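You operate a simulated robot arm through the tools that you are given. There is no shell and no other tool. Be economical: measure what you need, move in short steps, check, and stop when the job is done.

You run a simulated robot arm. Do the job below in one go: nothing can be reset, and whatever is moved stays where it is left.

Task
Press the less button two times.

The check looks at the end state, three seconds after you hand in, the way a careful person would. Anything else that was tipped, shoved, dropped, spilled or broken makes it a failure.

Robot
A 7-joint arm with a two-finger parallel gripper on a trunk, on a base that drives. Base frame: it is fixed to the floor where the robot stands at the start and does not move with it; the origin is under the middle of the robot, x ahead of it, y to its left, z up. Lengths are in mm, angles in rad, forces in N, time in s.
Its first joint turns from -2.007 to 2.007 rad. Places, roughly: less button [500, 0, 900]. Payload 3.91 kg.
Tool frame: the origin (TCP) lies between the finger pads and is the grasp point; the fingertips stand 30 mm ahead of it; z points along the fingers, y is the line along which they close. The gripper opens to 110 mm. The fingers are 20 mm wide and 10 mm thick; the gripper's body (48 by 112 mm) begins 55 mm behind the TCP.
Orientation is that of the tool frame in the base frame, as [roll, pitch, yaw] about the fixed x, y, z axes, in that order (R = Rz(yaw) Ry(pitch) Rx(roll)). With the fingers straight down and closing along the base's y, the tool's x points along the base's -x, its y along +y and its z along -z.

Tools
- The arm moves only by the tool drive_tool. Its argument "series" is a list of rows, each a list of 6 numbers: the shift along the tool's x, y, z in units of 25 mm (1.0 is 25 mm), then the turn, a rotation vector about the tool's x, y, z in units of 6 degrees (1.0 is 6 degrees). In form: [[tx, ty, tz, rx, ry, rz], ...]. A call has 1 to 12 rows; each row shifts and turns the commanded pose from where the row before left it, along the tool's axes as they then stand. "grip" is the gripper command, from -1 (shut) to 1 (fully open), values between in proportion, set as the call begins (left out, the last holds). A call with a number of a shift or a turn outside -1 to 1 is refused whole. Rows are played at 5 a second. More than 50 mm and 0.15 rad between two rows, or a gripper value outside its range, and nothing of the call is played. Where a pose cannot be reached the arm comes as near as it can. A force on the tool above 40 N (or 10 N above the force at the start of the call, whichever is more), or a blocked arm, ends the call early, and 0.2 s more pass. The fingers move at their own pace (about 108 mm/s each) and stop on an object; they squeeze with about 32 N. The grip force told is the motor's: it shows also when the fingers shut on nothing. Time passes only in rows, and 0.2 s behind the last, so rows that do not move let the fingers close. It gives the time, the measured TCP pose, the force on the tool (base axes), the opening and the grip force at its end, in the units of the frame above (readings bear some noise), and new pictures: "show" is both (left out), scene, wrist or none.
- Cameras (640 x 400 px; columns grow to the right, rows downward): "scene" is now at [10.9, 119.2, 1607.4]; the picture's right is [-0.42, -0.91, 0.00], its down [-0.68, 0.32, -0.65] and it looks along [0.59, -0.28, -0.76] (base axes); focal length 254 px, centre (320, 200). "wrist" rides on the gripper at [72, 17, -103] in the tool frame; the picture's right is [-0.23, 0.97, 0.00], its down [-0.76, -0.18, -0.62] and it looks along [-0.61, -0.14, 0.78] (tool axes); focal length 222 px, centre (320, 200). There is no depth. A picture from a camera that has moved, and an enlarged one, comes with that camera's place and axes in the base frame and with its lens.
- move_column(by): slides the trunk up (or, below 0, down) by that many mm; the arm and the scene camera ride with it, the base frame stays. It gives what a move gives, with no picture.
- steer(legs): drives the robot by 1 to 6 legs, each [ahead, turn to the left] in mm and rad, along the robot's own axes; the way and the turn of a leg run together, so that a leg with both is an arc; at most 1500 mm and 3.142 rad a leg. The arm and the cameras ride along, it lands a little off, and it stops where it bumps. It gives what a move gives, and a new picture of the scene camera.
- turn_head(pan, tilt): turns the head with the scene camera to pan (to the left, within 2.705 rad either way) and tilt (down, from -0.506 to 1.204), counted from straight ahead of the robot. It gives what a move gives, and a new picture of the scene camera.
- enlarge(camera, box): a new picture of the part [left, top, right, bottom] of that camera's present view, enlarged. No time passes.
- finish_job(): hands the job in; it is judged then, once.

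Work in short steps. Places have to be worked out from the pictures, the camera data and where the tool is seen: move nearer, look again, correct. Check each grasp and each placing, and mend what went wrong. You have 120 turns and 170 pictures in all, those below and enlarged ones among them. Open the gripper and draw the arm clear of the work before you hand the job in, unless the task says otherwise; then end with one line.

The tools are called after "Call:" by a JSON object that holds its "name" and its "arguments". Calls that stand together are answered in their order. drive_tool: Moves the arm, as the interface text tells. Its arguments: {"type":"object","properties":{"series":{"type":"array","items":{"type":"array","items":{"type":"number"}}},"grip":{"type":"number"},"show":{"type":"string","enum":["both","scene","wrist","none"]}},"required":["series"]} The other tools are called the same way: move_column (by) slides the trunk up or down; steer (legs) drives the base; turn_head (pan, tilt) turns the head that bears the scene camera; enlarge (camera, box) takes an enlarged picture of a part of a camera's view; finish_job () hands the job in.

At the start:

```text
time: 0.0
ee_pos: [387.9, -91.4, 1177.2]
ee_rot: [3.141, 0.0, 3.135]
ft_force: [-0.1, -0.7, 0.1]
finger_gap: 110.1
grip_force: 0.0
trunk travel left (down, up): [-725.0, 265.0]
robot x, y, heading: [-2.9, 0.1, -0.002]
head pan, tilt: [-0.436, 0.857]
```

scene: 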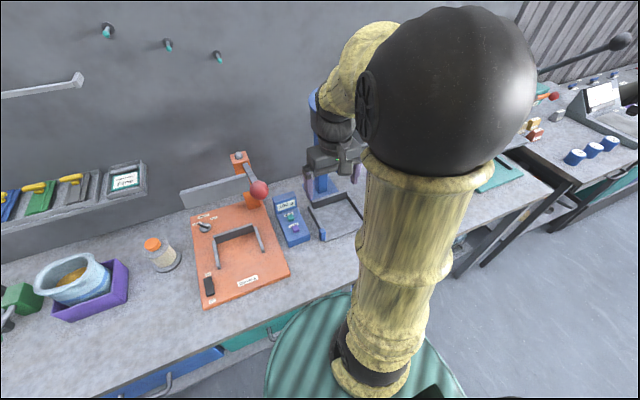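
wrist: 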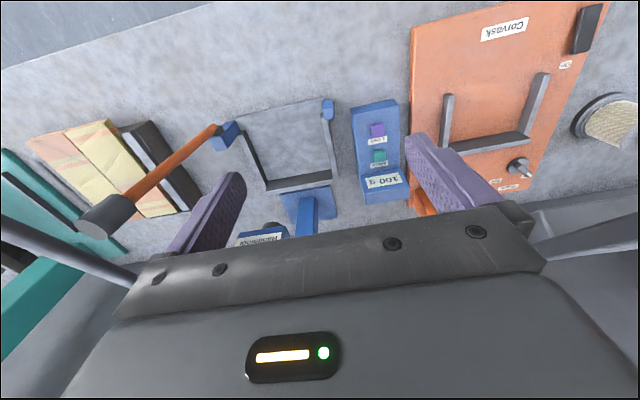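

The blue box with a display "100 g" and two labelled buttons is the likely target; I enlarge both views to read the labels.

Call:
{"name": "enlarge", "arguments": {"camera": "wrist", "box": [330, 90, 430, 220]}}

Call:
{"name": "enlarge", "arguments": {"camera": "scene", "box": [250, 180, 350, 250]}}

```text
3.08 times, centred on (380, 155) of wrist
camera zoom: at [315.7, -72.6, 1280.9], right [0.23, 0.97, 0.0], down [0.76, -0.18, 0.62], along [0.61, -0.15, -0.78], focal length 684 px, centre (135, 338)
```

zoom: 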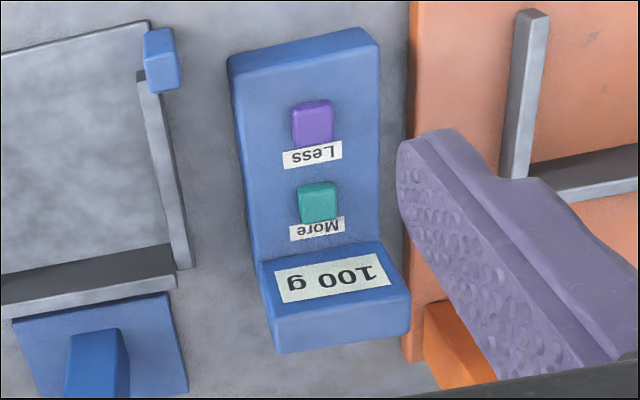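

```text
5.71 times, centred on (300, 215) of scene
camera zoom: at [10.9, 119.2, 1607.4], right [-0.42, -0.91, 0.0], down [-0.68, 0.32, -0.65], along [0.59, -0.28, -0.76], focal length 1453 px, centre (434, 114)
```

zoom: 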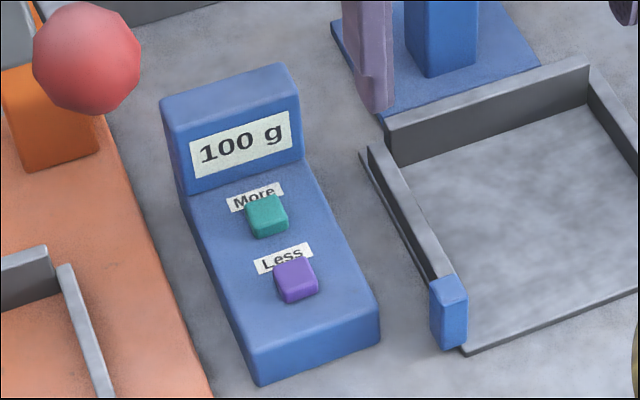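

The purple Less button triangulates to about (475, -13, ~915). I shut the gripper, move above it at a safe height, and look again.

Call:
{"name": "drive_tool", "arguments": {"series": [[0, 0, 0, 0, 0, 0], [-0.84, 0.77, 0.8, 0, 0, 0], [-0.84, 0.77, 0.8, 0, 0, 0], [-0.84, 0.77, 0.8, 0, 0, 0], [-0.84, 0.77, 0.8, 0, 0, 0], [0, 0, 0, 0, 0, 0]], "grip": -1}}

```text
time: 0.8
ee_pos: [415.8, -62.0, 1148.9]
ee_rot: [3.14, -0.002, 3.127]
ft_force: [-15.5, 8.3, 7.0]
finger_gap: 0.3
grip_force: 32.0
trunk travel left (down, up): [-725.0, 265.0]
robot x, y, heading: [-4.8, -3.1, 0.001]
head pan, tilt: [-0.436, 0.857]
stopped in row 3: the force on the tool passed its limit (the readings are from after the stop); the commanded pose is now the measured one
camera scene: at [6.6, 121.0, 1607.5], right [-0.42, -0.91, 0.0], down [-0.68, 0.32, -0.66], along [0.6, -0.28, -0.75], focal length 254 px, centre (320, 200)
camera wrist: at [342.3, -43.3, 1252.9], right [0.24, 0.97, 0.0], down [0.76, -0.19, 0.62], along [0.6, -0.15, -0.78], focal length 222 px, centre (320, 200)
```

scene: 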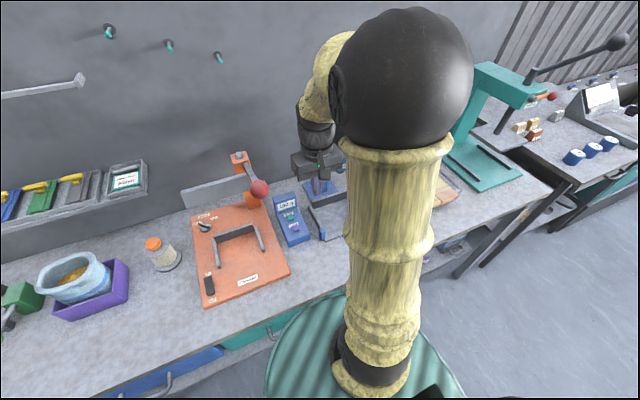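
wrist: 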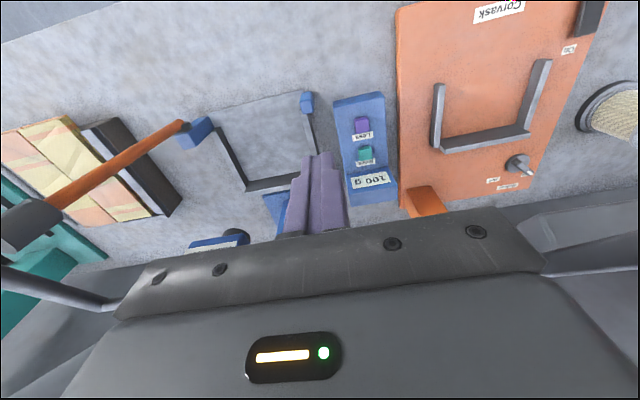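

The call stopped on a force; I hold still to see whether the force persists (contact) or was only from the motion.

Call:
{"name": "drive_tool", "arguments": {"series": [[0, 0, 0, 0, 0, 0], [0, 0, 0, 0, 0, 0]], "show": "none"}}

Call:
{"name": "enlarge", "arguments": {"camera": "scene", "box": [230, 100, 400, 250]}}

```text
time: 1.4
ee_pos: [415.3, -61.3, 1148.9]
ee_rot: [-3.141, -0.002, 3.128]
ft_force: [-21.8, 8.7, 7.0]
finger_gap: 0.0
grip_force: 32.1
trunk travel left (down, up): [-725.0, 265.0]
robot x, y, heading: [-1.5, -1.7, 0.003]
head pan, tilt: [-0.436, 0.857]
```

```text
2.67 times, centred on (315, 175) of scene
camera zoom: at [5.9, 121.0, 1607.3], right [-0.42, -0.91, 0.0], down [-0.68, 0.32, -0.66], along [0.6, -0.28, -0.75], focal length 678 px, centre (333, 267)
```

zoom: 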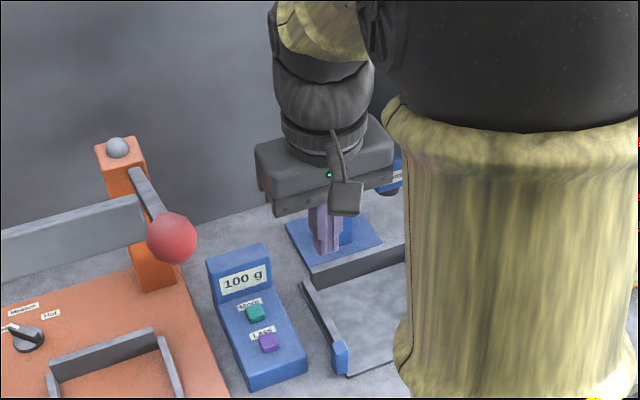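

The force persists, so the gripper is leaning on the blue dispenser standing behind the tray. I back straight away from it (base -x) and look.

Call:
{"name": "drive_tool", "arguments": {"series": [[0.5, 0, 0, 0, 0, 0], [0.8, 0, 0, 0, 0, 0], [0.8, 0, -0.4, 0, 0, 0], [0, 0, 0, 0, 0, 0]]}}

Call:
{"name": "enlarge", "arguments": {"camera": "scene", "box": [230, 60, 400, 250]}}

```text
time: 2.4
ee_pos: [366.3, -62.9, 1158.1]
ee_rot: [-3.141, -0.004, 3.128]
ft_force: [0.5, -0.9, -0.2]
finger_gap: 0.1
grip_force: 31.6
trunk travel left (down, up): [-725.0, 265.0]
robot x, y, heading: [3.5, -1.2, 0.004]
head pan, tilt: [-0.436, 0.857]
camera scene: at [11.9, 119.0, 1607.4], right [-0.42, -0.91, 0.0], down [-0.69, 0.32, -0.65], along [0.59, -0.28, -0.76], focal length 254 px, centre (320, 200)
camera wrist: at [293.7, -44.6, 1261.5], right [0.24, 0.97, 0.0], down [0.76, -0.19, 0.62], along [0.6, -0.15, -0.78], focal length 222 px, centre (320, 200)
```

scene: 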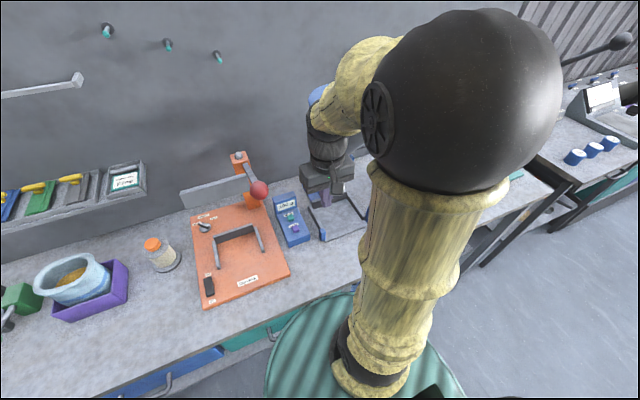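
wrist: 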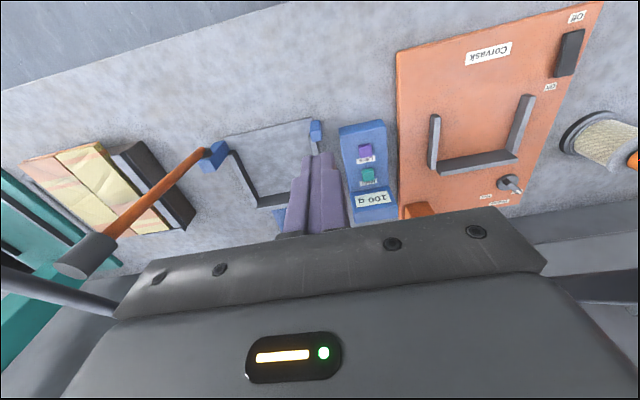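

```text
2.11 times, centred on (315, 155) of scene
camera zoom: at [11.9, 119.0, 1607.4], right [-0.42, -0.91, 0.0], down [-0.69, 0.32, -0.65], along [0.59, -0.28, -0.76], focal length 535 px, centre (330, 295)
```

zoom: 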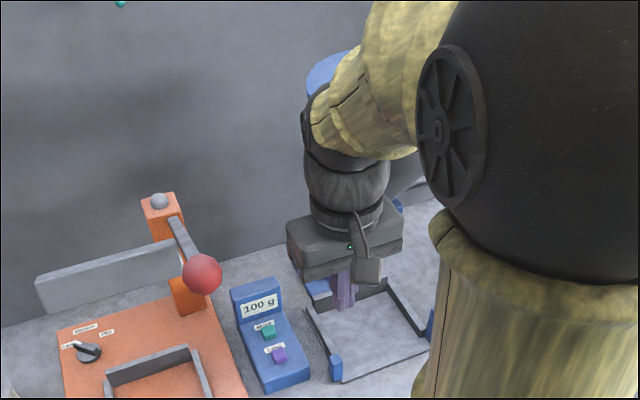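

Force is gone. I swing the tool to the left at this retracted distance so the scene camera can see the dispenser's extent.

Call:
{"name": "drive_tool", "arguments": {"series": [[0.2, 0.8, 0, 0, 0, 0], [0, 1, 0, 0, 0, 0], [0, 1, 0, 0, 0, 0], [0, 1, 0, 0, 0, 0], [0, 1, 0, 0, 0, 0], [0, 1, 0, 0, 0, 0], [0, 1, 0, 0, 0, 0], [0, 1, 0, 0, 0, 0], [0, 0, 0, 0, 0, 0]]}}

```text
time: 3.3
ee_pos: [361.1, 6.0, 1157.7]
ee_rot: [-3.138, -0.004, 3.099]
ft_force: [1.6, -24.6, -1.1]
finger_gap: 0.0
grip_force: 32.0
trunk travel left (down, up): [-725.0, 265.0]
robot x, y, heading: [0.8, -3.1, -0.006]
head pan, tilt: [-0.436, 0.857]
stopped in row 4: the force on the tool passed its limit (the readings are from after the stop); the commanded pose is now the measured one
camera scene: at [10.3, 116.9, 1607.6], right [-0.43, -0.91, 0.0], down [-0.68, 0.32, -0.65], along [0.59, -0.28, -0.76], focal length 254 px, centre (320, 200)
camera wrist: at [289.1, 27.1, 1262.0], right [0.27, 0.96, -0.01], down [0.76, -0.21, 0.62], along [0.6, -0.17, -0.78], focal length 222 px, centre (320, 200)
```

scene: 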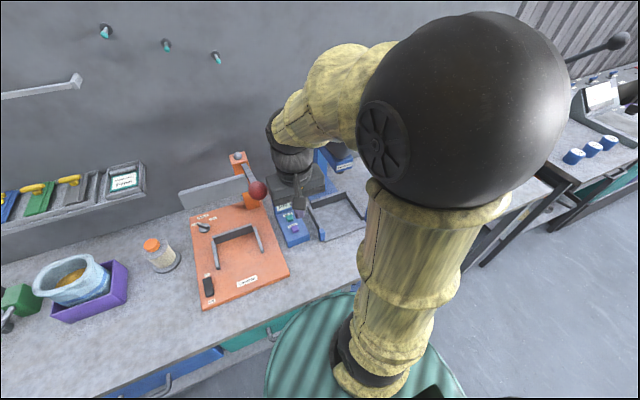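
wrist: 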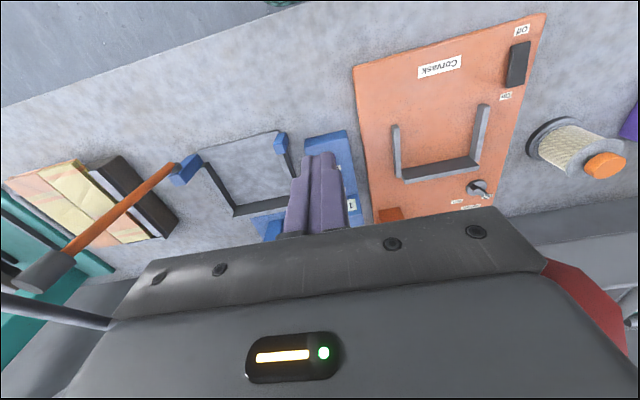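

Now the gripper's left side is touching the red lever ball, which evidently sits high and near (about (380, 80, 1230)). I back off to the right at once and check it.

Call:
{"name": "drive_tool", "arguments": {"series": [[0, -0.5, 0, 0, 0, 0], [0, -0.6, 0, 0, 0, 0], [0, 0, 0, 0, 0, 0]], "show": "wrist"}}

Call:
{"name": "enlarge", "arguments": {"camera": "scene", "box": [170, 60, 390, 260]}}

```text
time: 4.1
ee_pos: [362.5, -16.8, 1157.3]
ee_rot: [-3.139, -0.003, 3.112]
ft_force: [0.4, 0.3, 0.1]
finger_gap: 0.2
grip_force: 32.2
trunk travel left (down, up): [-725.0, 265.0]
robot x, y, heading: [0.9, -4.2, -0.008]
head pan, tilt: [-0.436, 0.857]
camera wrist: at [289.3, 3.8, 1261.7], right [0.26, 0.97, 0.0], down [0.76, -0.2, 0.62], along [0.6, -0.16, -0.78], focal length 222 px, centre (320, 200)
```

wrist: 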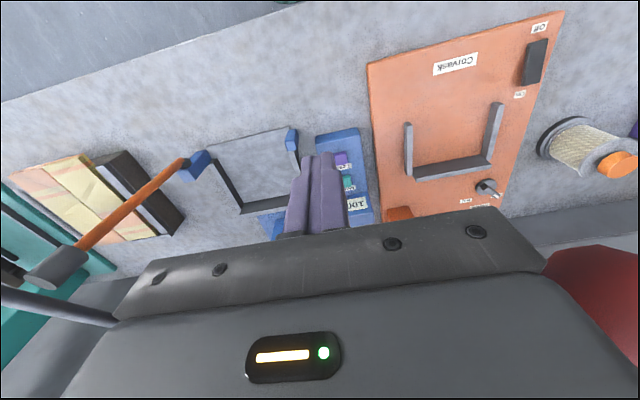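

```text
2.00 times, centred on (280, 160) of scene
camera zoom: at [11.1, 118.8, 1607.4], right [-0.42, -0.91, 0.0], down [-0.68, 0.32, -0.65], along [0.59, -0.28, -0.76], focal length 508 px, centre (400, 280)
```

zoom: 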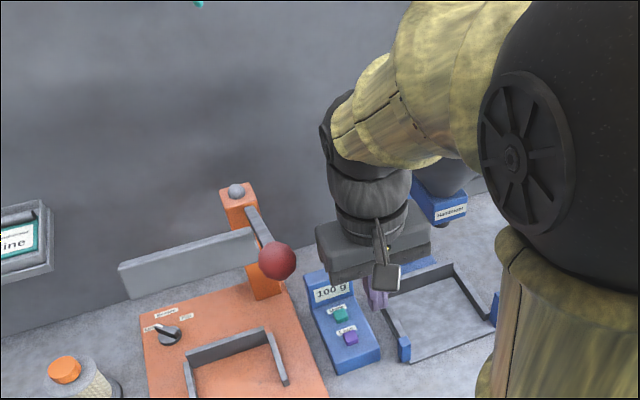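

The red ball is back in its old pixel place (258.5,190.5) and the force is zero. The dispenser lies at y below about -105, so at y≈-14 there's a corridor; I lower below ball level first, then go forward.

Call:
{"name": "drive_tool", "arguments": {"series": [[0, 0, 0.8, 0, 0, 0], [0, 0, 0.8, 0, 0, 0], [0, 0, 0.8, 0, 0, 0], [-0.6, 0, 0, 0, 0, 0], [-0.7, 0, 0, 0, 0, 0], [-0.7, 0, 0, 0, 0, 0], [-0.6, 0, 0, 0, 0, 0], [0, 0, 0, 0, 0, 0]]}}

```text
time: 5.9
ee_pos: [426.0, -19.4, 1098.3]
ee_rot: [-3.137, -0.003, 3.111]
ft_force: [0.8, 0.8, 0.4]
finger_gap: 0.0
grip_force: 31.7
trunk travel left (down, up): [-725.0, 265.0]
robot x, y, heading: [0.3, -2.1, -0.001]
head pan, tilt: [-0.436, 0.857]
camera scene: at [11.0, 119.2, 1607.4], right [-0.42, -0.91, 0.0], down [-0.68, 0.32, -0.66], along [0.59, -0.28, -0.76], focal length 254 px, centre (320, 200)
camera wrist: at [353.9, 1.9, 1201.5], right [0.26, 0.97, -0.01], down [0.76, -0.2, 0.62], along [0.6, -0.16, -0.78], focal length 222 px, centre (320, 200)
```

scene: 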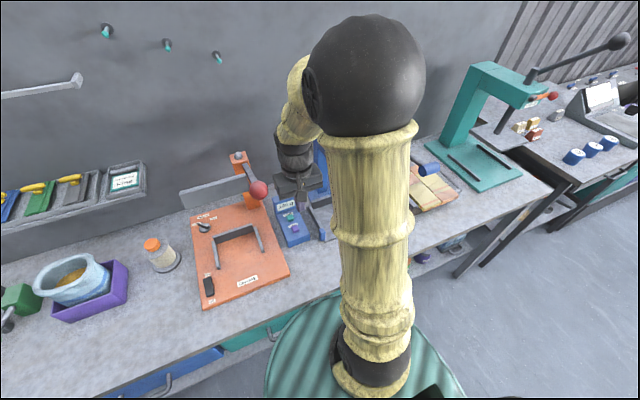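
wrist: 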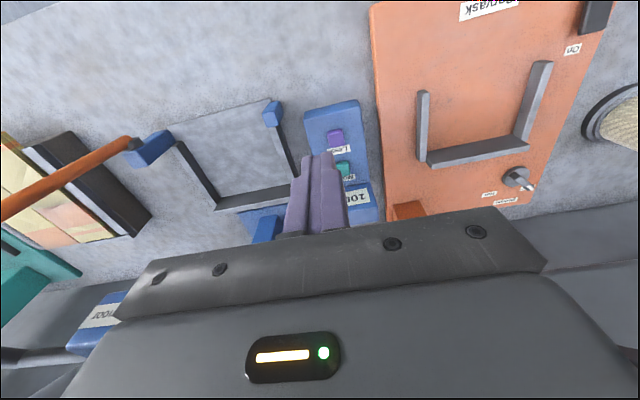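

Clear so far. I enlarge the wrist view for a precise button location before going further.

Call:
{"name": "enlarge", "arguments": {"camera": "wrist", "box": [280, 80, 400, 220]}}

Call:
{"name": "enlarge", "arguments": {"camera": "scene", "box": [230, 150, 350, 250]}}

```text
2.86 times, centred on (340, 150) of wrist
camera zoom: at [353.9, 1.9, 1201.5], right [0.26, 0.97, -0.01], down [0.76, -0.2, 0.62], along [0.6, -0.16, -0.78], focal length 635 px, centre (263, 343)
```

zoom: 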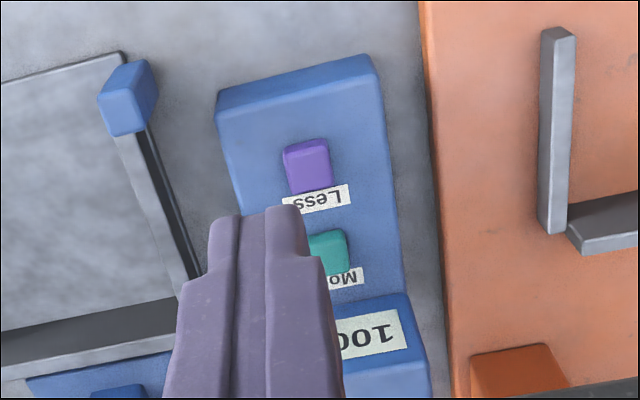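

```text
4.00 times, centred on (290, 200) of scene
camera zoom: at [11.0, 119.2, 1607.4], right [-0.42, -0.91, 0.0], down [-0.68, 0.32, -0.66], along [0.59, -0.28, -0.76], focal length 1017 px, centre (440, 200)
```

zoom: 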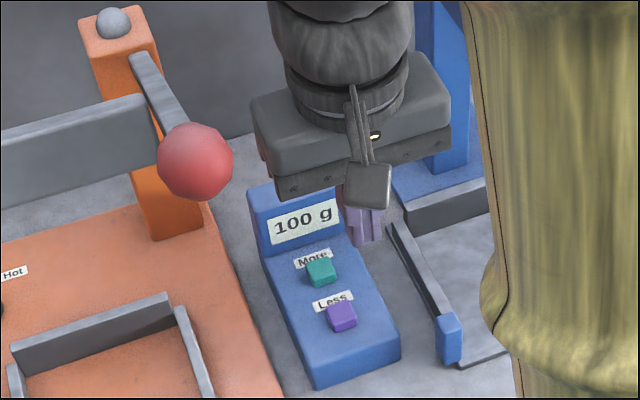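

Tip projection matches the picture, so calibration is good; the button is at about (467, -8). I shift there and come down to leave the tips around z≈970.

Call:
{"name": "drive_tool", "arguments": {"series": [[-0.55, 0.2, 0, 0, 0, 0], [-0.55, 0.2, 0.5, 0, 0, 0], [-0.54, 0.1, 0.7, 0, 0, 0], [0, 0, 0.7, 0, 0, 0], [0, 0, 0.7, 0, 0, 0], [0, 0, 0.7, 0, 0, 0], [0, 0, 0.6, 0, 0, 0], [0, 0, 0, 0, 0, 0]], "show": "wrist"}}

Call:
{"name": "enlarge", "arguments": {"camera": "wrist", "box": [260, 80, 400, 220]}}

Call:
{"name": "enlarge", "arguments": {"camera": "scene", "box": [230, 150, 350, 250]}}

```text
time: 7.7
ee_pos: [467.3, -6.9, 1000.6]
ee_rot: [-3.136, -0.003, 3.109]
ft_force: [1.0, -0.2, 0.4]
finger_gap: 0.2
grip_force: 32.1
trunk travel left (down, up): [-725.0, 265.0]
robot x, y, heading: [-1.6, -0.4, -0.001]
head pan, tilt: [-0.436, 0.857]
camera wrist: at [394.7, 13.0, 1104.0], right [0.26, 0.97, -0.01], down [0.76, -0.2, 0.62], along [0.6, -0.16, -0.78], focal length 222 px, centre (320, 200)
```

wrist: 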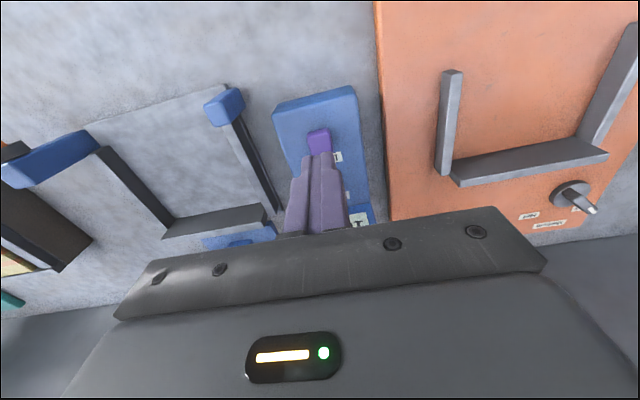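

```text
2.86 times, centred on (330, 150) of wrist
camera zoom: at [394.7, 13.0, 1104.0], right [0.26, 0.97, -0.01], down [0.76, -0.2, 0.62], along [0.6, -0.16, -0.78], focal length 635 px, centre (291, 343)
```

zoom: 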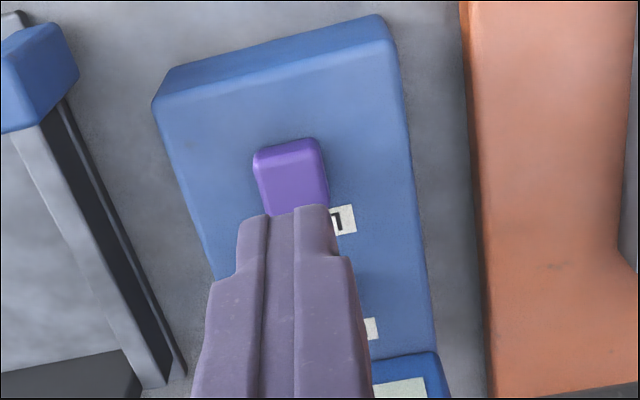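

```text
4.00 times, centred on (290, 200) of scene
camera zoom: at [11.1, 119.2, 1607.4], right [-0.42, -0.91, 0.0], down [-0.68, 0.32, -0.65], along [0.59, -0.28, -0.76], focal length 1017 px, centre (440, 200)
```

zoom: 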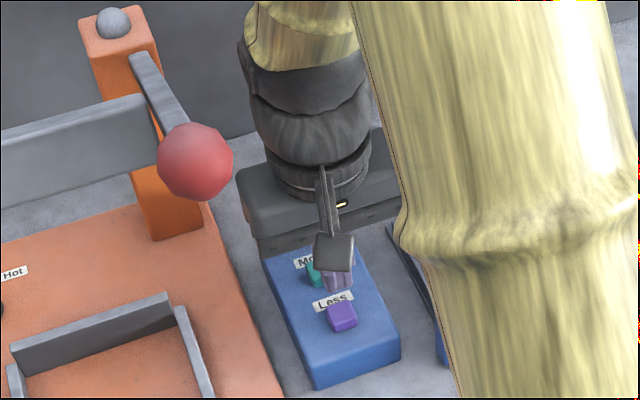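

Tips are nearly above the button, which centres at about (471, -5). I shift 4 mm forward, then lower in small steps toward contact.

Call:
{"name": "drive_tool", "arguments": {"series": [[-0.16, 0.08, 0.2, 0, 0, 0], [0, 0, 0.3, 0, 0, 0], [0, 0, 0.3, 0, 0, 0], [0, 0, 0, 0, 0, 0]], "show": "wrist"}}

Call:
{"name": "enlarge", "arguments": {"camera": "wrist", "box": [260, 80, 400, 220]}}

```text
time: 8.7
ee_pos: [469.7, -5.7, 980.1]
ee_rot: [-3.137, -0.005, 3.111]
ft_force: [0.8, -0.3, -0.6]
finger_gap: 0.0
grip_force: 32.6
trunk travel left (down, up): [-725.0, 265.0]
robot x, y, heading: [-3.6, 0.6, -0.003]
head pan, tilt: [-0.436, 0.857]
camera wrist: at [398.7, 14.6, 1084.0], right [0.26, 0.97, -0.01], down [0.76, -0.2, 0.62], along [0.6, -0.16, -0.78], focal length 222 px, centre (320, 200)
```

wrist: 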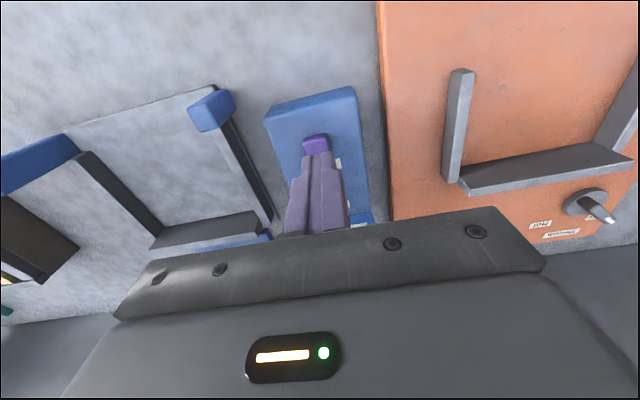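

```text
2.86 times, centred on (330, 150) of wrist
camera zoom: at [398.7, 14.6, 1084.0], right [0.26, 0.97, -0.01], down [0.76, -0.2, 0.62], along [0.6, -0.16, -0.78], focal length 635 px, centre (291, 343)
```

zoom: 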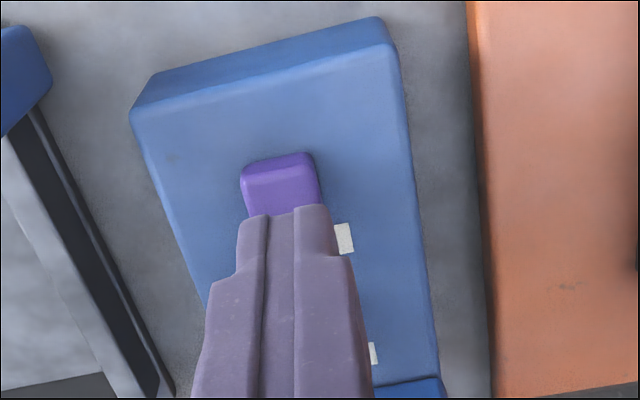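

Alignment holds. I lower further in small steps, watching force.

Call:
{"name": "drive_tool", "arguments": {"series": [[0, 0, 0.2, 0, 0, 0], [0, 0, 0.2, 0, 0, 0], [0, 0, 0.16, 0, 0, 0], [0, 0, 0, 0, 0, 0]], "show": "wrist"}}

Call:
{"name": "enlarge", "arguments": {"camera": "wrist", "box": [260, 80, 400, 220]}}

Call:
{"name": "enlarge", "arguments": {"camera": "scene", "box": [230, 150, 350, 250]}}

```text
time: 9.7
ee_pos: [471.1, -5.2, 965.8]
ee_rot: [-3.136, -0.002, 3.11]
ft_force: [0.4, -0.3, -0.6]
finger_gap: 0.1
grip_force: 32.5
trunk travel left (down, up): [-725.0, 265.0]
robot x, y, heading: [0.5, -1.3, -0.003]
head pan, tilt: [-0.436, 0.857]
camera wrist: at [398.6, 14.6, 1069.8], right [0.26, 0.97, -0.01], down [0.76, -0.2, 0.62], along [0.6, -0.16, -0.78], focal length 222 px, centre (320, 200)
```

wrist: 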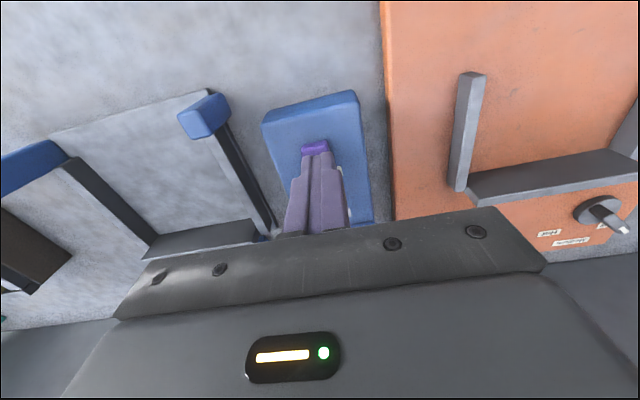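

```text
2.86 times, centred on (330, 150) of wrist
camera zoom: at [398.6, 14.6, 1069.8], right [0.26, 0.97, -0.01], down [0.76, -0.2, 0.62], along [0.6, -0.16, -0.78], focal length 635 px, centre (291, 343)
```

zoom: 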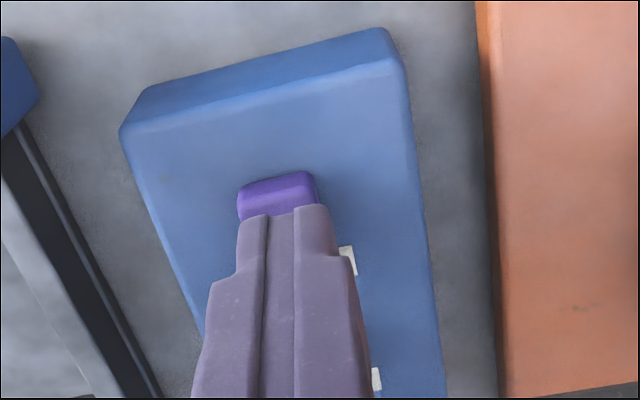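

```text
4.00 times, centred on (290, 200) of scene
camera zoom: at [11.2, 119.2, 1607.4], right [-0.42, -0.91, 0.0], down [-0.68, 0.32, -0.65], along [0.59, -0.28, -0.76], focal length 1017 px, centre (440, 200)
```

zoom: 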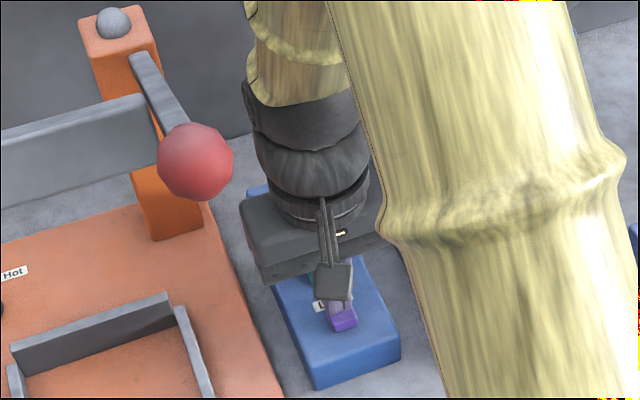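

Still no contact at tip z≈936. I continue down in 2 mm steps, to stop on feeling the button.

Call:
{"name": "drive_tool", "arguments": {"series": [[0, -0.06, 0.08, 0, 0, 0], [0, 0, 0.08, 0, 0, 0], [0, 0, 0.08, 0, 0, 0], [0, 0, 0, 0, 0, 0]], "show": "wrist"}}

Call:
{"name": "enlarge", "arguments": {"camera": "wrist", "box": [260, 80, 400, 220]}}

```text
time: 10.7
ee_pos: [469.6, -7.8, 959.9]
ee_rot: [-3.137, -0.004, 3.11]
ft_force: [0.3, -1.1, 0.0]
finger_gap: 0.0
grip_force: 31.8
trunk travel left (down, up): [-725.0, 265.0]
robot x, y, heading: [3.5, -4.0, -0.005]
head pan, tilt: [-0.436, 0.857]
camera wrist: at [398.5, 12.9, 1064.1], right [0.26, 0.97, -0.01], down [0.76, -0.2, 0.62], along [0.6, -0.16, -0.78], focal length 222 px, centre (320, 200)
```

wrist: 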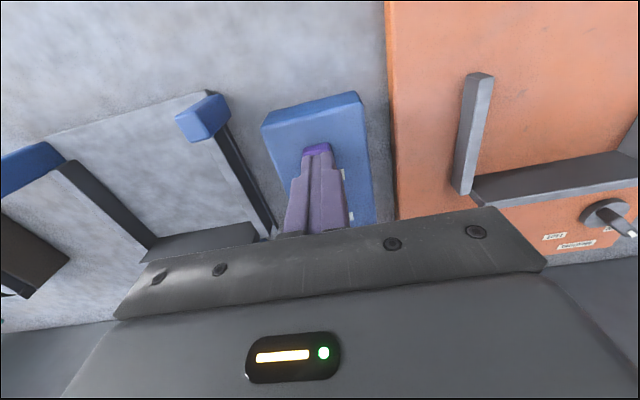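

```text
2.86 times, centred on (330, 150) of wrist
camera zoom: at [398.5, 12.9, 1064.1], right [0.26, 0.97, -0.01], down [0.76, -0.2, 0.62], along [0.6, -0.16, -0.78], focal length 635 px, centre (291, 343)
```

zoom: 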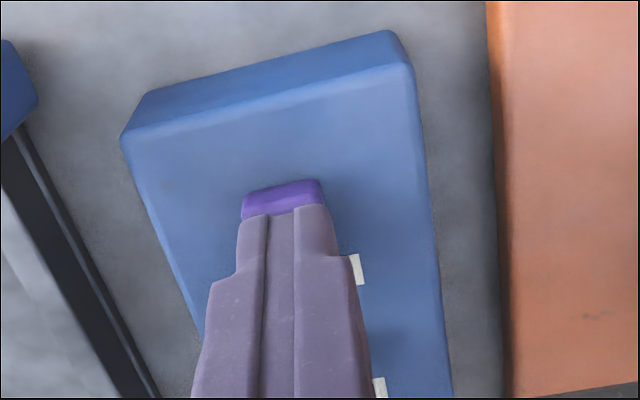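

Nearly touching, tip z≈930. Continuing in small steps.

Call:
{"name": "drive_tool", "arguments": {"series": [[0, 0, 0.06, 0, 0, 0], [0, 0, 0.06, 0, 0, 0], [0, 0, 0.06, 0, 0, 0], [0, 0, 0, 0, 0, 0]], "show": "none"}}

Call:
{"name": "enlarge", "arguments": {"camera": "wrist", "box": [260, 80, 400, 220]}}

```text
time: 11.7
ee_pos: [470.4, -7.6, 954.7]
ee_rot: [-3.136, -0.005, 3.11]
ft_force: [0.7, 0.3, -0.7]
finger_gap: 0.2
grip_force: 31.9
trunk travel left (down, up): [-725.0, 265.0]
robot x, y, heading: [-0.2, -0.1, 0.0]
head pan, tilt: [-0.436, 0.857]
```

```text
2.86 times, centred on (330, 150) of wrist
camera zoom: at [398.5, 12.6, 1059.6], right [0.26, 0.97, -0.01], down [0.76, -0.2, 0.62], along [0.6, -0.16, -0.78], focal length 635 px, centre (291, 343)
```

zoom: 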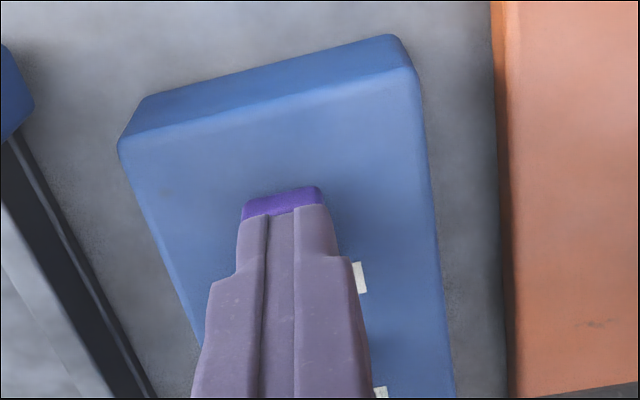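

No contact yet at tip z≈925. Another 3 mm.

Call:
{"name": "drive_tool", "arguments": {"series": [[0, 0, 0.04, 0, 0, 0], [0, 0, 0.04, 0, 0, 0], [0, 0, 0.04, 0, 0, 0]], "show": "none"}}

Call:
{"name": "enlarge", "arguments": {"camera": "wrist", "box": [260, 80, 400, 220]}}

```text
time: 12.5
ee_pos: [470.4, -8.2, 952.4]
ee_rot: [-3.135, -0.002, 3.109]
ft_force: [0.7, -0.6, -0.3]
finger_gap: 0.0
grip_force: 32.4
trunk travel left (down, up): [-725.0, 265.0]
robot x, y, heading: [-0.7, -2.7, -0.001]
head pan, tilt: [-0.436, 0.857]
```

```text
2.86 times, centred on (330, 150) of wrist
camera zoom: at [398.7, 12.8, 1056.6], right [0.26, 0.97, -0.01], down [0.76, -0.2, 0.62], along [0.6, -0.16, -0.78], focal length 635 px, centre (291, 343)
```

zoom: 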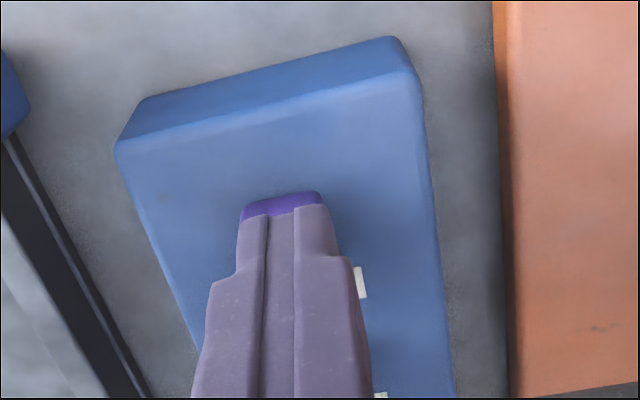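

Centre of the button appears ~3 mm further in x; I correct that and go on down 3 mm.

Call:
{"name": "drive_tool", "arguments": {"series": [[-0.12, 0, 0, 0, 0, 0], [0, 0, 0.06, 0, 0, 0], [0, 0, 0.06, 0, 0, 0]], "show": "none"}}

Call:
{"name": "enlarge", "arguments": {"camera": "wrist", "box": [260, 80, 400, 220]}}

```text
time: 13.3
ee_pos: [473.0, -7.3, 949.2]
ee_rot: [-3.136, -0.002, 3.109]
ft_force: [-0.6, 0.1, 0.5]
finger_gap: 0.2
grip_force: 31.8
trunk travel left (down, up): [-725.0, 265.0]
robot x, y, heading: [-0.6, -2.7, -0.001]
head pan, tilt: [-0.436, 0.857]
```

```text
2.86 times, centred on (330, 150) of wrist
camera zoom: at [401.8, 12.7, 1053.4], right [0.26, 0.97, -0.01], down [0.76, -0.2, 0.62], along [0.6, -0.16, -0.78], focal length 635 px, centre (291, 343)
```

zoom: 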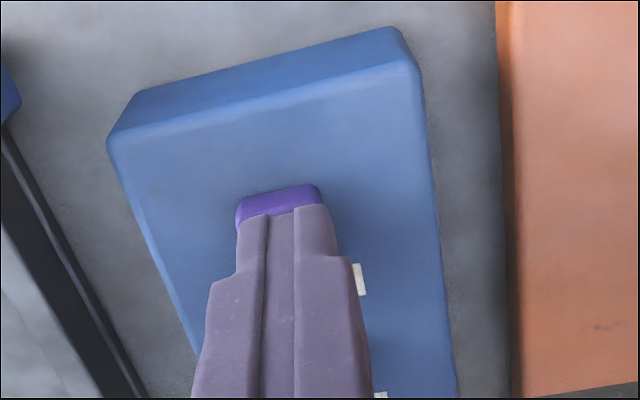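

Tip at ~919, still no force. Continuing 3 mm.

Call:
{"name": "drive_tool", "arguments": {"series": [[0, 0, 0.04, 0, 0, 0], [0, 0, 0.04, 0, 0, 0], [0, 0, 0.04, 0, 0, 0]], "show": "none"}}

Call:
{"name": "enlarge", "arguments": {"camera": "wrist", "box": [260, 80, 400, 220]}}

```text
time: 14.1
ee_pos: [473.4, -7.0, 946.1]
ee_rot: [-3.136, -0.004, 3.109]
ft_force: [-0.4, 0.2, 0.2]
finger_gap: 0.1
grip_force: 32.2
trunk travel left (down, up): [-725.0, 265.0]
robot x, y, heading: [3.3, -3.7, -0.004]
head pan, tilt: [-0.436, 0.857]
```

```text
2.86 times, centred on (330, 150) of wrist
camera zoom: at [401.7, 12.7, 1050.2], right [0.26, 0.97, -0.01], down [0.76, -0.2, 0.62], along [0.6, -0.16, -0.78], focal length 635 px, centre (291, 343)
```

zoom: 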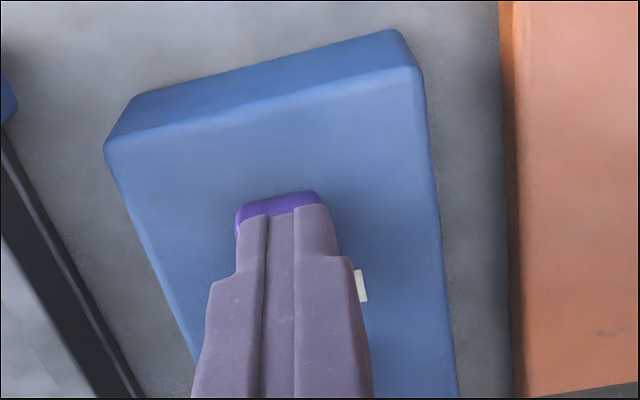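

Still no contact at tip z≈916; the goal text says roughly z=900, so I continue in small steps.

Call:
{"name": "drive_tool", "arguments": {"series": [[-0.06, -0.02, 0.04, 0, 0, 0], [0, 0, 0.04, 0, 0, 0], [0, 0, 0.04, 0, 0, 0]], "show": "none"}}

Call:
{"name": "enlarge", "arguments": {"camera": "wrist", "box": [260, 80, 400, 220]}}

```text
time: 14.9
ee_pos: [475.3, -8.1, 944.0]
ee_rot: [-3.136, -0.003, 3.111]
ft_force: [-0.4, -0.4, 0.4]
finger_gap: 0.0
grip_force: 32.0
trunk travel left (down, up): [-725.0, 265.0]
robot x, y, heading: [-1.5, -3.0, -0.001]
head pan, tilt: [-0.436, 0.857]
```

```text
2.86 times, centred on (330, 150) of wrist
camera zoom: at [403.0, 12.1, 1047.1], right [0.26, 0.97, -0.01], down [0.76, -0.2, 0.62], along [0.6, -0.16, -0.78], focal length 635 px, centre (291, 343)
```

zoom: 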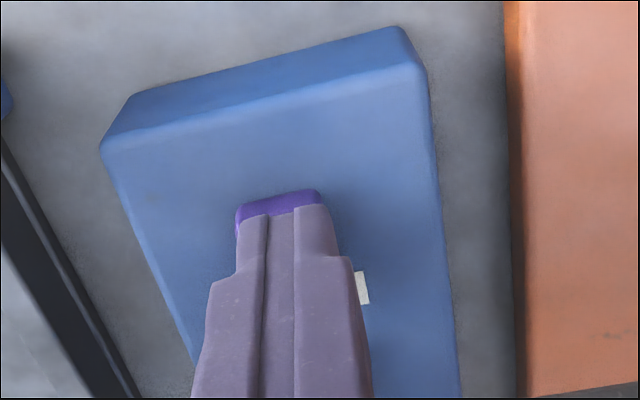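

Free still at tip ~914. Next 3 mm.

Call:
{"name": "drive_tool", "arguments": {"series": [[0, -0.02, 0.04, 0, 0, 0], [0, 0, 0.04, 0, 0, 0], [0, 0, 0.04, 0, 0, 0]], "show": "none"}}

Call:
{"name": "enlarge", "arguments": {"camera": "wrist", "box": [260, 80, 400, 220]}}

```text
time: 15.7
ee_pos: [475.3, -8.1, 940.3]
ee_rot: [-3.136, -0.003, 3.109]
ft_force: [0.0, 0.6, 1.1]
finger_gap: 0.0
grip_force: 31.8
trunk travel left (down, up): [-725.0, 265.0]
robot x, y, heading: [2.6, -3.4, -0.002]
head pan, tilt: [-0.436, 0.857]
```

```text
2.86 times, centred on (330, 150) of wrist
camera zoom: at [403.1, 11.6, 1044.4], right [0.26, 0.97, -0.01], down [0.76, -0.2, 0.62], along [0.6, -0.16, -0.78], focal length 635 px, centre (291, 343)
```

zoom: 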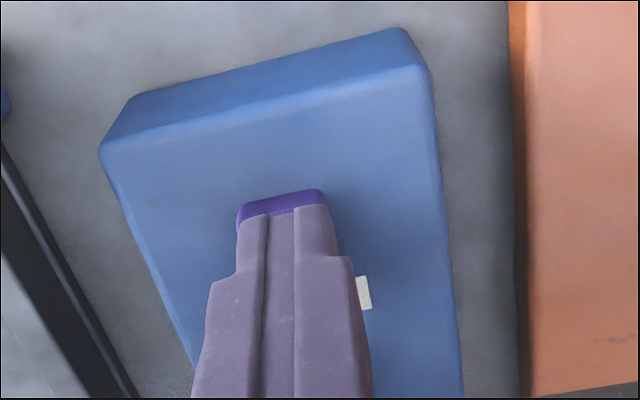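

A first hint of force (1.1 N) at tip ~910. I go 1.5 mm further.

Call:
{"name": "drive_tool", "arguments": {"series": [[0, 0, 0.03, 0, 0, 0], [0, 0, 0.03, 0, 0, 0]], "show": "none"}}

Call:
{"name": "enlarge", "arguments": {"camera": "wrist", "box": [260, 80, 400, 220]}}

```text
time: 16.3
ee_pos: [474.8, -8.6, 939.7]
ee_rot: [-3.137, -0.004, 3.11]
ft_force: [0.3, 0.0, 1.9]
finger_gap: 0.1
grip_force: 32.1
trunk travel left (down, up): [-725.0, 265.0]
robot x, y, heading: [-1.3, -0.2, 0.0]
head pan, tilt: [-0.436, 0.857]
```

```text
2.86 times, centred on (330, 150) of wrist
camera zoom: at [403.1, 11.6, 1042.9], right [0.26, 0.97, -0.01], down [0.76, -0.2, 0.62], along [0.6, -0.16, -0.78], focal length 635 px, centre (291, 343)
```

zoom: 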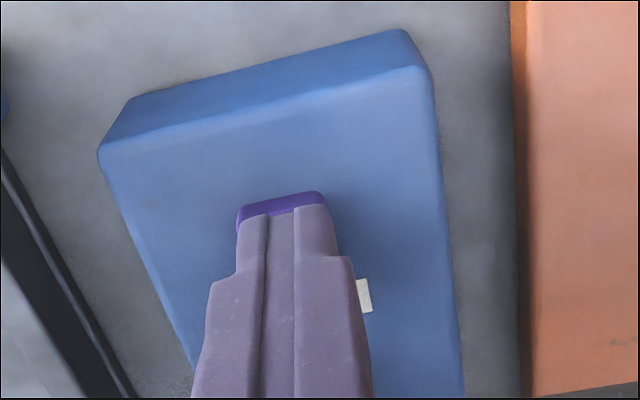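

Contact, spring force rising gently (1.9 N). I push on in 1 mm steps to find the end of the travel.

Call:
{"name": "drive_tool", "arguments": {"series": [[0, 0, 0.04, 0, 0, 0], [0, 0, 0.04, 0, 0, 0]], "show": "none"}}

Call:
{"name": "enlarge", "arguments": {"camera": "wrist", "box": [260, 80, 400, 220]}}

```text
time: 16.9
ee_pos: [474.8, -9.4, 937.3]
ee_rot: [-3.135, -0.004, 3.111]
ft_force: [1.0, -0.4, 2.0]
finger_gap: 0.0
grip_force: 32.2
trunk travel left (down, up): [-725.0, 265.0]
robot x, y, heading: [1.9, -0.1, -0.005]
head pan, tilt: [-0.436, 0.857]
```

```text
2.86 times, centred on (330, 150) of wrist
camera zoom: at [403.0, 11.6, 1041.1], right [0.26, 0.97, -0.01], down [0.76, -0.2, 0.62], along [0.6, -0.16, -0.78], focal length 635 px, centre (291, 343)
```

zoom: 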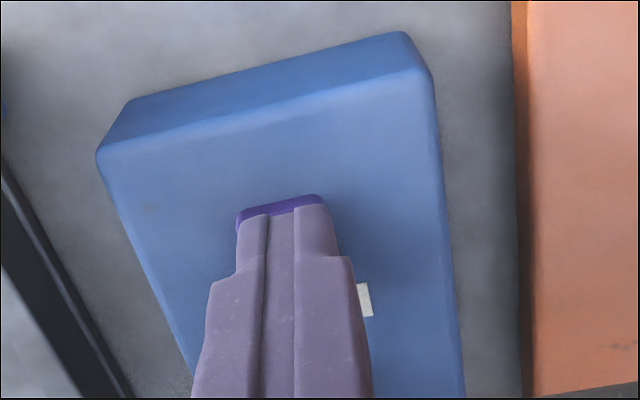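

Still soft at 2 N and the button is sinking; another 2 mm.

Call:
{"name": "drive_tool", "arguments": {"series": [[0, 0, 0.04, 0, 0, 0], [0, 0, 0.04, 0, 0, 0]], "show": "none"}}

Call:
{"name": "enlarge", "arguments": {"camera": "wrist", "box": [260, 80, 400, 220]}}

```text
time: 17.5
ee_pos: [472.5, -9.0, 933.9]
ee_rot: [-3.135, -0.004, 3.112]
ft_force: [0.6, 1.1, 4.6]
finger_gap: 0.2
grip_force: 32.4
trunk travel left (down, up): [-725.0, 265.0]
robot x, y, heading: [2.6, -1.8, -0.005]
head pan, tilt: [-0.436, 0.857]
```

```text
2.86 times, centred on (330, 150) of wrist
camera zoom: at [402.9, 11.6, 1039.2], right [0.26, 0.97, -0.01], down [0.76, -0.2, 0.62], along [0.6, -0.16, -0.78], focal length 635 px, centre (291, 343)
```

zoom: 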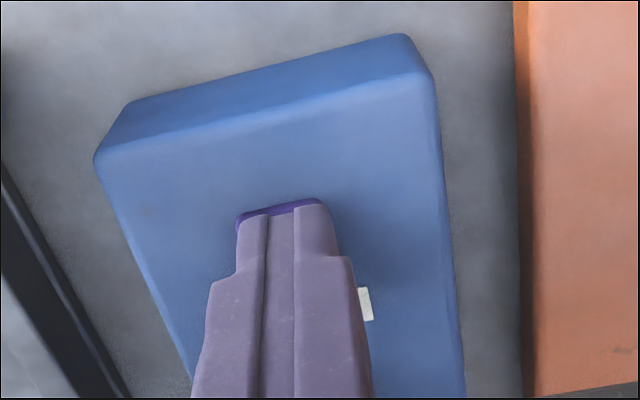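

Force 4.6 N, button almost flush. One more 2 mm to be sure of the end of travel.

Call:
{"name": "drive_tool", "arguments": {"series": [[0, 0, 0.04, 0, 0, 0], [0, 0, 0.04, 0, 0, 0]], "show": "none"}}

Call:
{"name": "enlarge", "arguments": {"camera": "wrist", "box": [260, 80, 400, 220]}}

```text
time: 18.1
ee_pos: [474.8, -8.1, 934.3]
ee_rot: [-3.137, 0.0, 3.111]
ft_force: [1.6, 0.2, 14.4]
finger_gap: 0.0
grip_force: 32.4
trunk travel left (down, up): [-725.0, 265.0]
robot x, y, heading: [-0.4, -4.0, -0.003]
head pan, tilt: [-0.436, 0.857]
```

```text
2.86 times, centred on (330, 150) of wrist
camera zoom: at [402.7, 11.6, 1037.4], right [0.26, 0.97, 0.0], down [0.76, -0.2, 0.62], along [0.6, -0.16, -0.78], focal length 635 px, centre (291, 343)
```

zoom: 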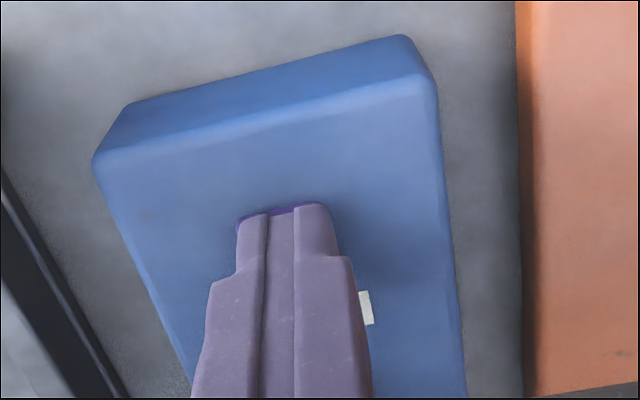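

Bottomed at 14 N: first press made. I go straight up 165 mm and back along the known-clear path to read the display.

Call:
{"name": "drive_tool", "arguments": {"series": [[0, 0, -0.3, 0, 0, 0], [0, 0, -0.6, 0, 0, 0], [0, 0, -0.9, 0, 0, 0], [0, 0, -0.9, 0, 0, 0], [0, 0, -0.9, 0, 0, 0], [0, 0, -0.9, 0, 0, 0], [0, 0, -0.9, 0, 0, 0], [0.3, 0, -0.9, 0, 0, 0], [0.8, 0, -0.3, 0, 0, 0], [0.8, 0, 0, 0, 0, 0], [0, 0, 0, 0, 0, 0]], "show": "none"}}

Call:
{"name": "enlarge", "arguments": {"camera": "scene", "box": [230, 150, 350, 250]}}

```text
time: 20.5
ee_pos: [428.2, -6.5, 1098.4]
ee_rot: [-3.137, -0.003, 3.114]
ft_force: [-0.7, 0.5, 0.5]
finger_gap: 0.1
grip_force: 31.7
trunk travel left (down, up): [-725.0, 265.0]
robot x, y, heading: [3.1, 2.6, -0.005]
head pan, tilt: [-0.436, 0.857]
```

```text
4.00 times, centred on (290, 200) of scene
camera zoom: at [11.4, 119.2, 1607.4], right [-0.42, -0.91, 0.0], down [-0.68, 0.32, -0.65], along [0.59, -0.28, -0.76], focal length 1017 px, centre (440, 200)
```

zoom: 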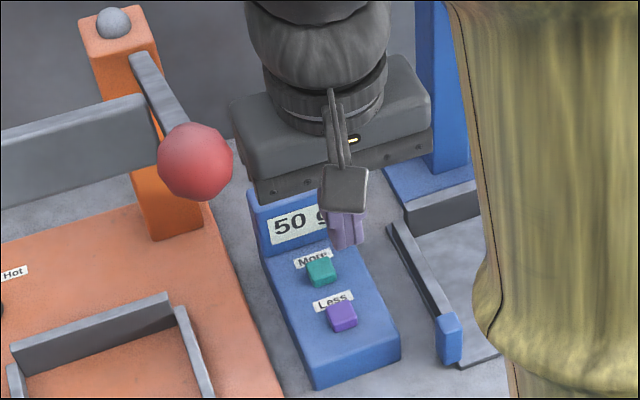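

The display reads 50 g: one press counted, and everything else is in place. I return to just above the button by the same path.

Call:
{"name": "drive_tool", "arguments": {"series": [[-0.8, 0, 0, 0, 0, 0], [-0.8, 0, 0.3, 0, 0, 0], [-0.27, 0, 0.9, 0, 0, 0], [0, 0, 0.9, 0, 0, 0], [0, 0, 0.9, 0, 0, 0], [0, 0, 0.9, 0, 0, 0], [0, 0, 0.9, 0, 0, 0], [0, 0, 0.7, 0, 0, 0], [0, 0, 0.4, 0, 0, 0], [0, 0, 0, 0, 0, 0]], "show": "none"}}

Call:
{"name": "enlarge", "arguments": {"camera": "wrist", "box": [260, 80, 400, 220]}}

```text
time: 22.7
ee_pos: [473.5, -7.6, 949.5]
ee_rot: [-3.138, -0.003, 3.109]
ft_force: [-0.1, -0.2, 0.9]
finger_gap: 0.3
grip_force: 31.8
trunk travel left (down, up): [-725.0, 265.0]
robot x, y, heading: [1.4, -1.6, -0.0]
head pan, tilt: [-0.436, 0.857]
```

```text
2.86 times, centred on (330, 150) of wrist
camera zoom: at [402.0, 11.9, 1054.1], right [0.26, 0.97, -0.01], down [0.76, -0.2, 0.62], along [0.6, -0.16, -0.78], focal length 635 px, centre (291, 343)
```

zoom: 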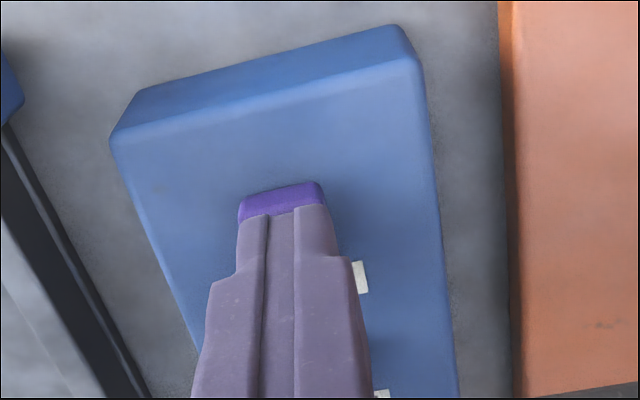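

Aligned as before, about 16 mm above the bottomed height. I press the same depth in one smooth stroke.

Call:
{"name": "drive_tool", "arguments": {"series": [[-0.03, 0, 0.12, 0, 0, 0], [0, 0, 0.12, 0, 0, 0], [0, 0, 0.1, 0, 0, 0], [0, 0, 0.1, 0, 0, 0], [0, 0, 0.08, 0, 0, 0], [0, 0, 0.06, 0, 0, 0], [0, 0, 0.05, 0, 0, 0], [0, 0, 0.03, 0, 0, 0]], "show": "none"}}

```text
time: 24.5
ee_pos: [475.3, -8.8, 935.6]
ee_rot: [-3.135, -0.001, 3.11]
ft_force: [0.0, -0.7, 10.4]
finger_gap: 0.0
grip_force: 32.3
trunk travel left (down, up): [-725.0, 265.0]
robot x, y, heading: [1.0, 2.6, -0.004]
head pan, tilt: [-0.436, 0.857]
```

Bottomed at 10 N: second press made. I rise and back off to read the display.

Call:
{"name": "drive_tool", "arguments": {"series": [[0, 0, -0.3, 0, 0, 0], [0, 0, -0.6, 0, 0, 0], [0, 0, -0.9, 0, 0, 0], [0, 0, -0.9, 0, 0, 0], [0, 0, -0.9, 0, 0, 0], [0, 0, -0.9, 0, 0, 0], [0, 0, -0.9, 0, 0, 0], [0.3, 0, -0.9, 0, 0, 0], [0.8, 0, -0.3, 0, 0, 0], [0.8, 0, 0, 0, 0, 0], [0.5, 0, 0, 0, 0, 0], [0, 0, 0, 0, 0, 0]], "show": "scene"}}

Call:
{"name": "enlarge", "arguments": {"camera": "scene", "box": [230, 150, 350, 250]}}

```text
time: 27.1
ee_pos: [415.2, -5.0, 1099.2]
ee_rot: [-3.136, -0.003, 3.111]
ft_force: [-0.2, -0.4, 0.0]
finger_gap: 0.0
grip_force: 32.1
trunk travel left (down, up): [-725.0, 265.0]
robot x, y, heading: [-0.3, -0.6, -0.007]
head pan, tilt: [-0.436, 0.857]
camera scene: at [11.3, 119.2, 1607.4], right [-0.42, -0.91, 0.0], down [-0.68, 0.32, -0.65], along [0.59, -0.28, -0.76], focal length 254 px, centre (320, 200)
```

scene: 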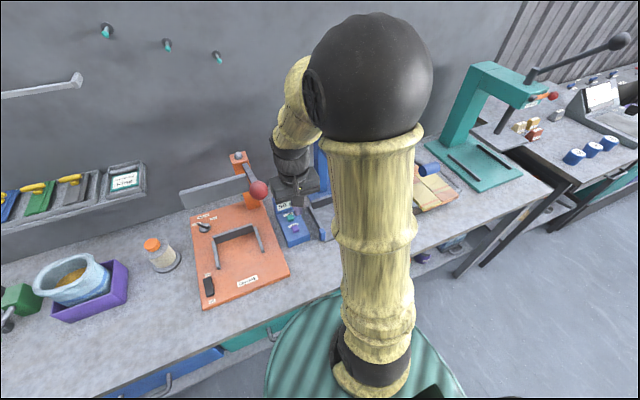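

```text
4.00 times, centred on (290, 200) of scene
camera zoom: at [11.3, 119.2, 1607.4], right [-0.42, -0.91, 0.0], down [-0.68, 0.32, -0.65], along [0.59, -0.28, -0.76], focal length 1017 px, centre (440, 200)
```

zoom: 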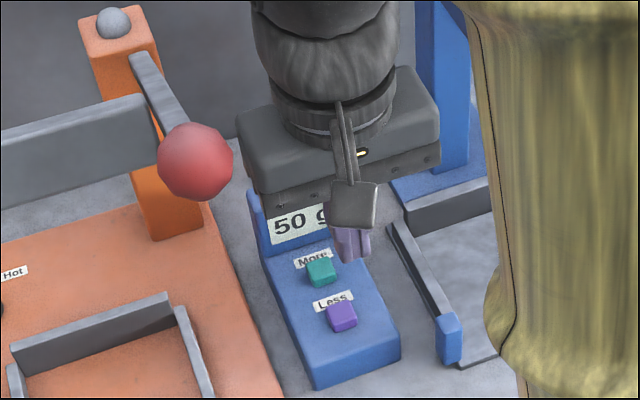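

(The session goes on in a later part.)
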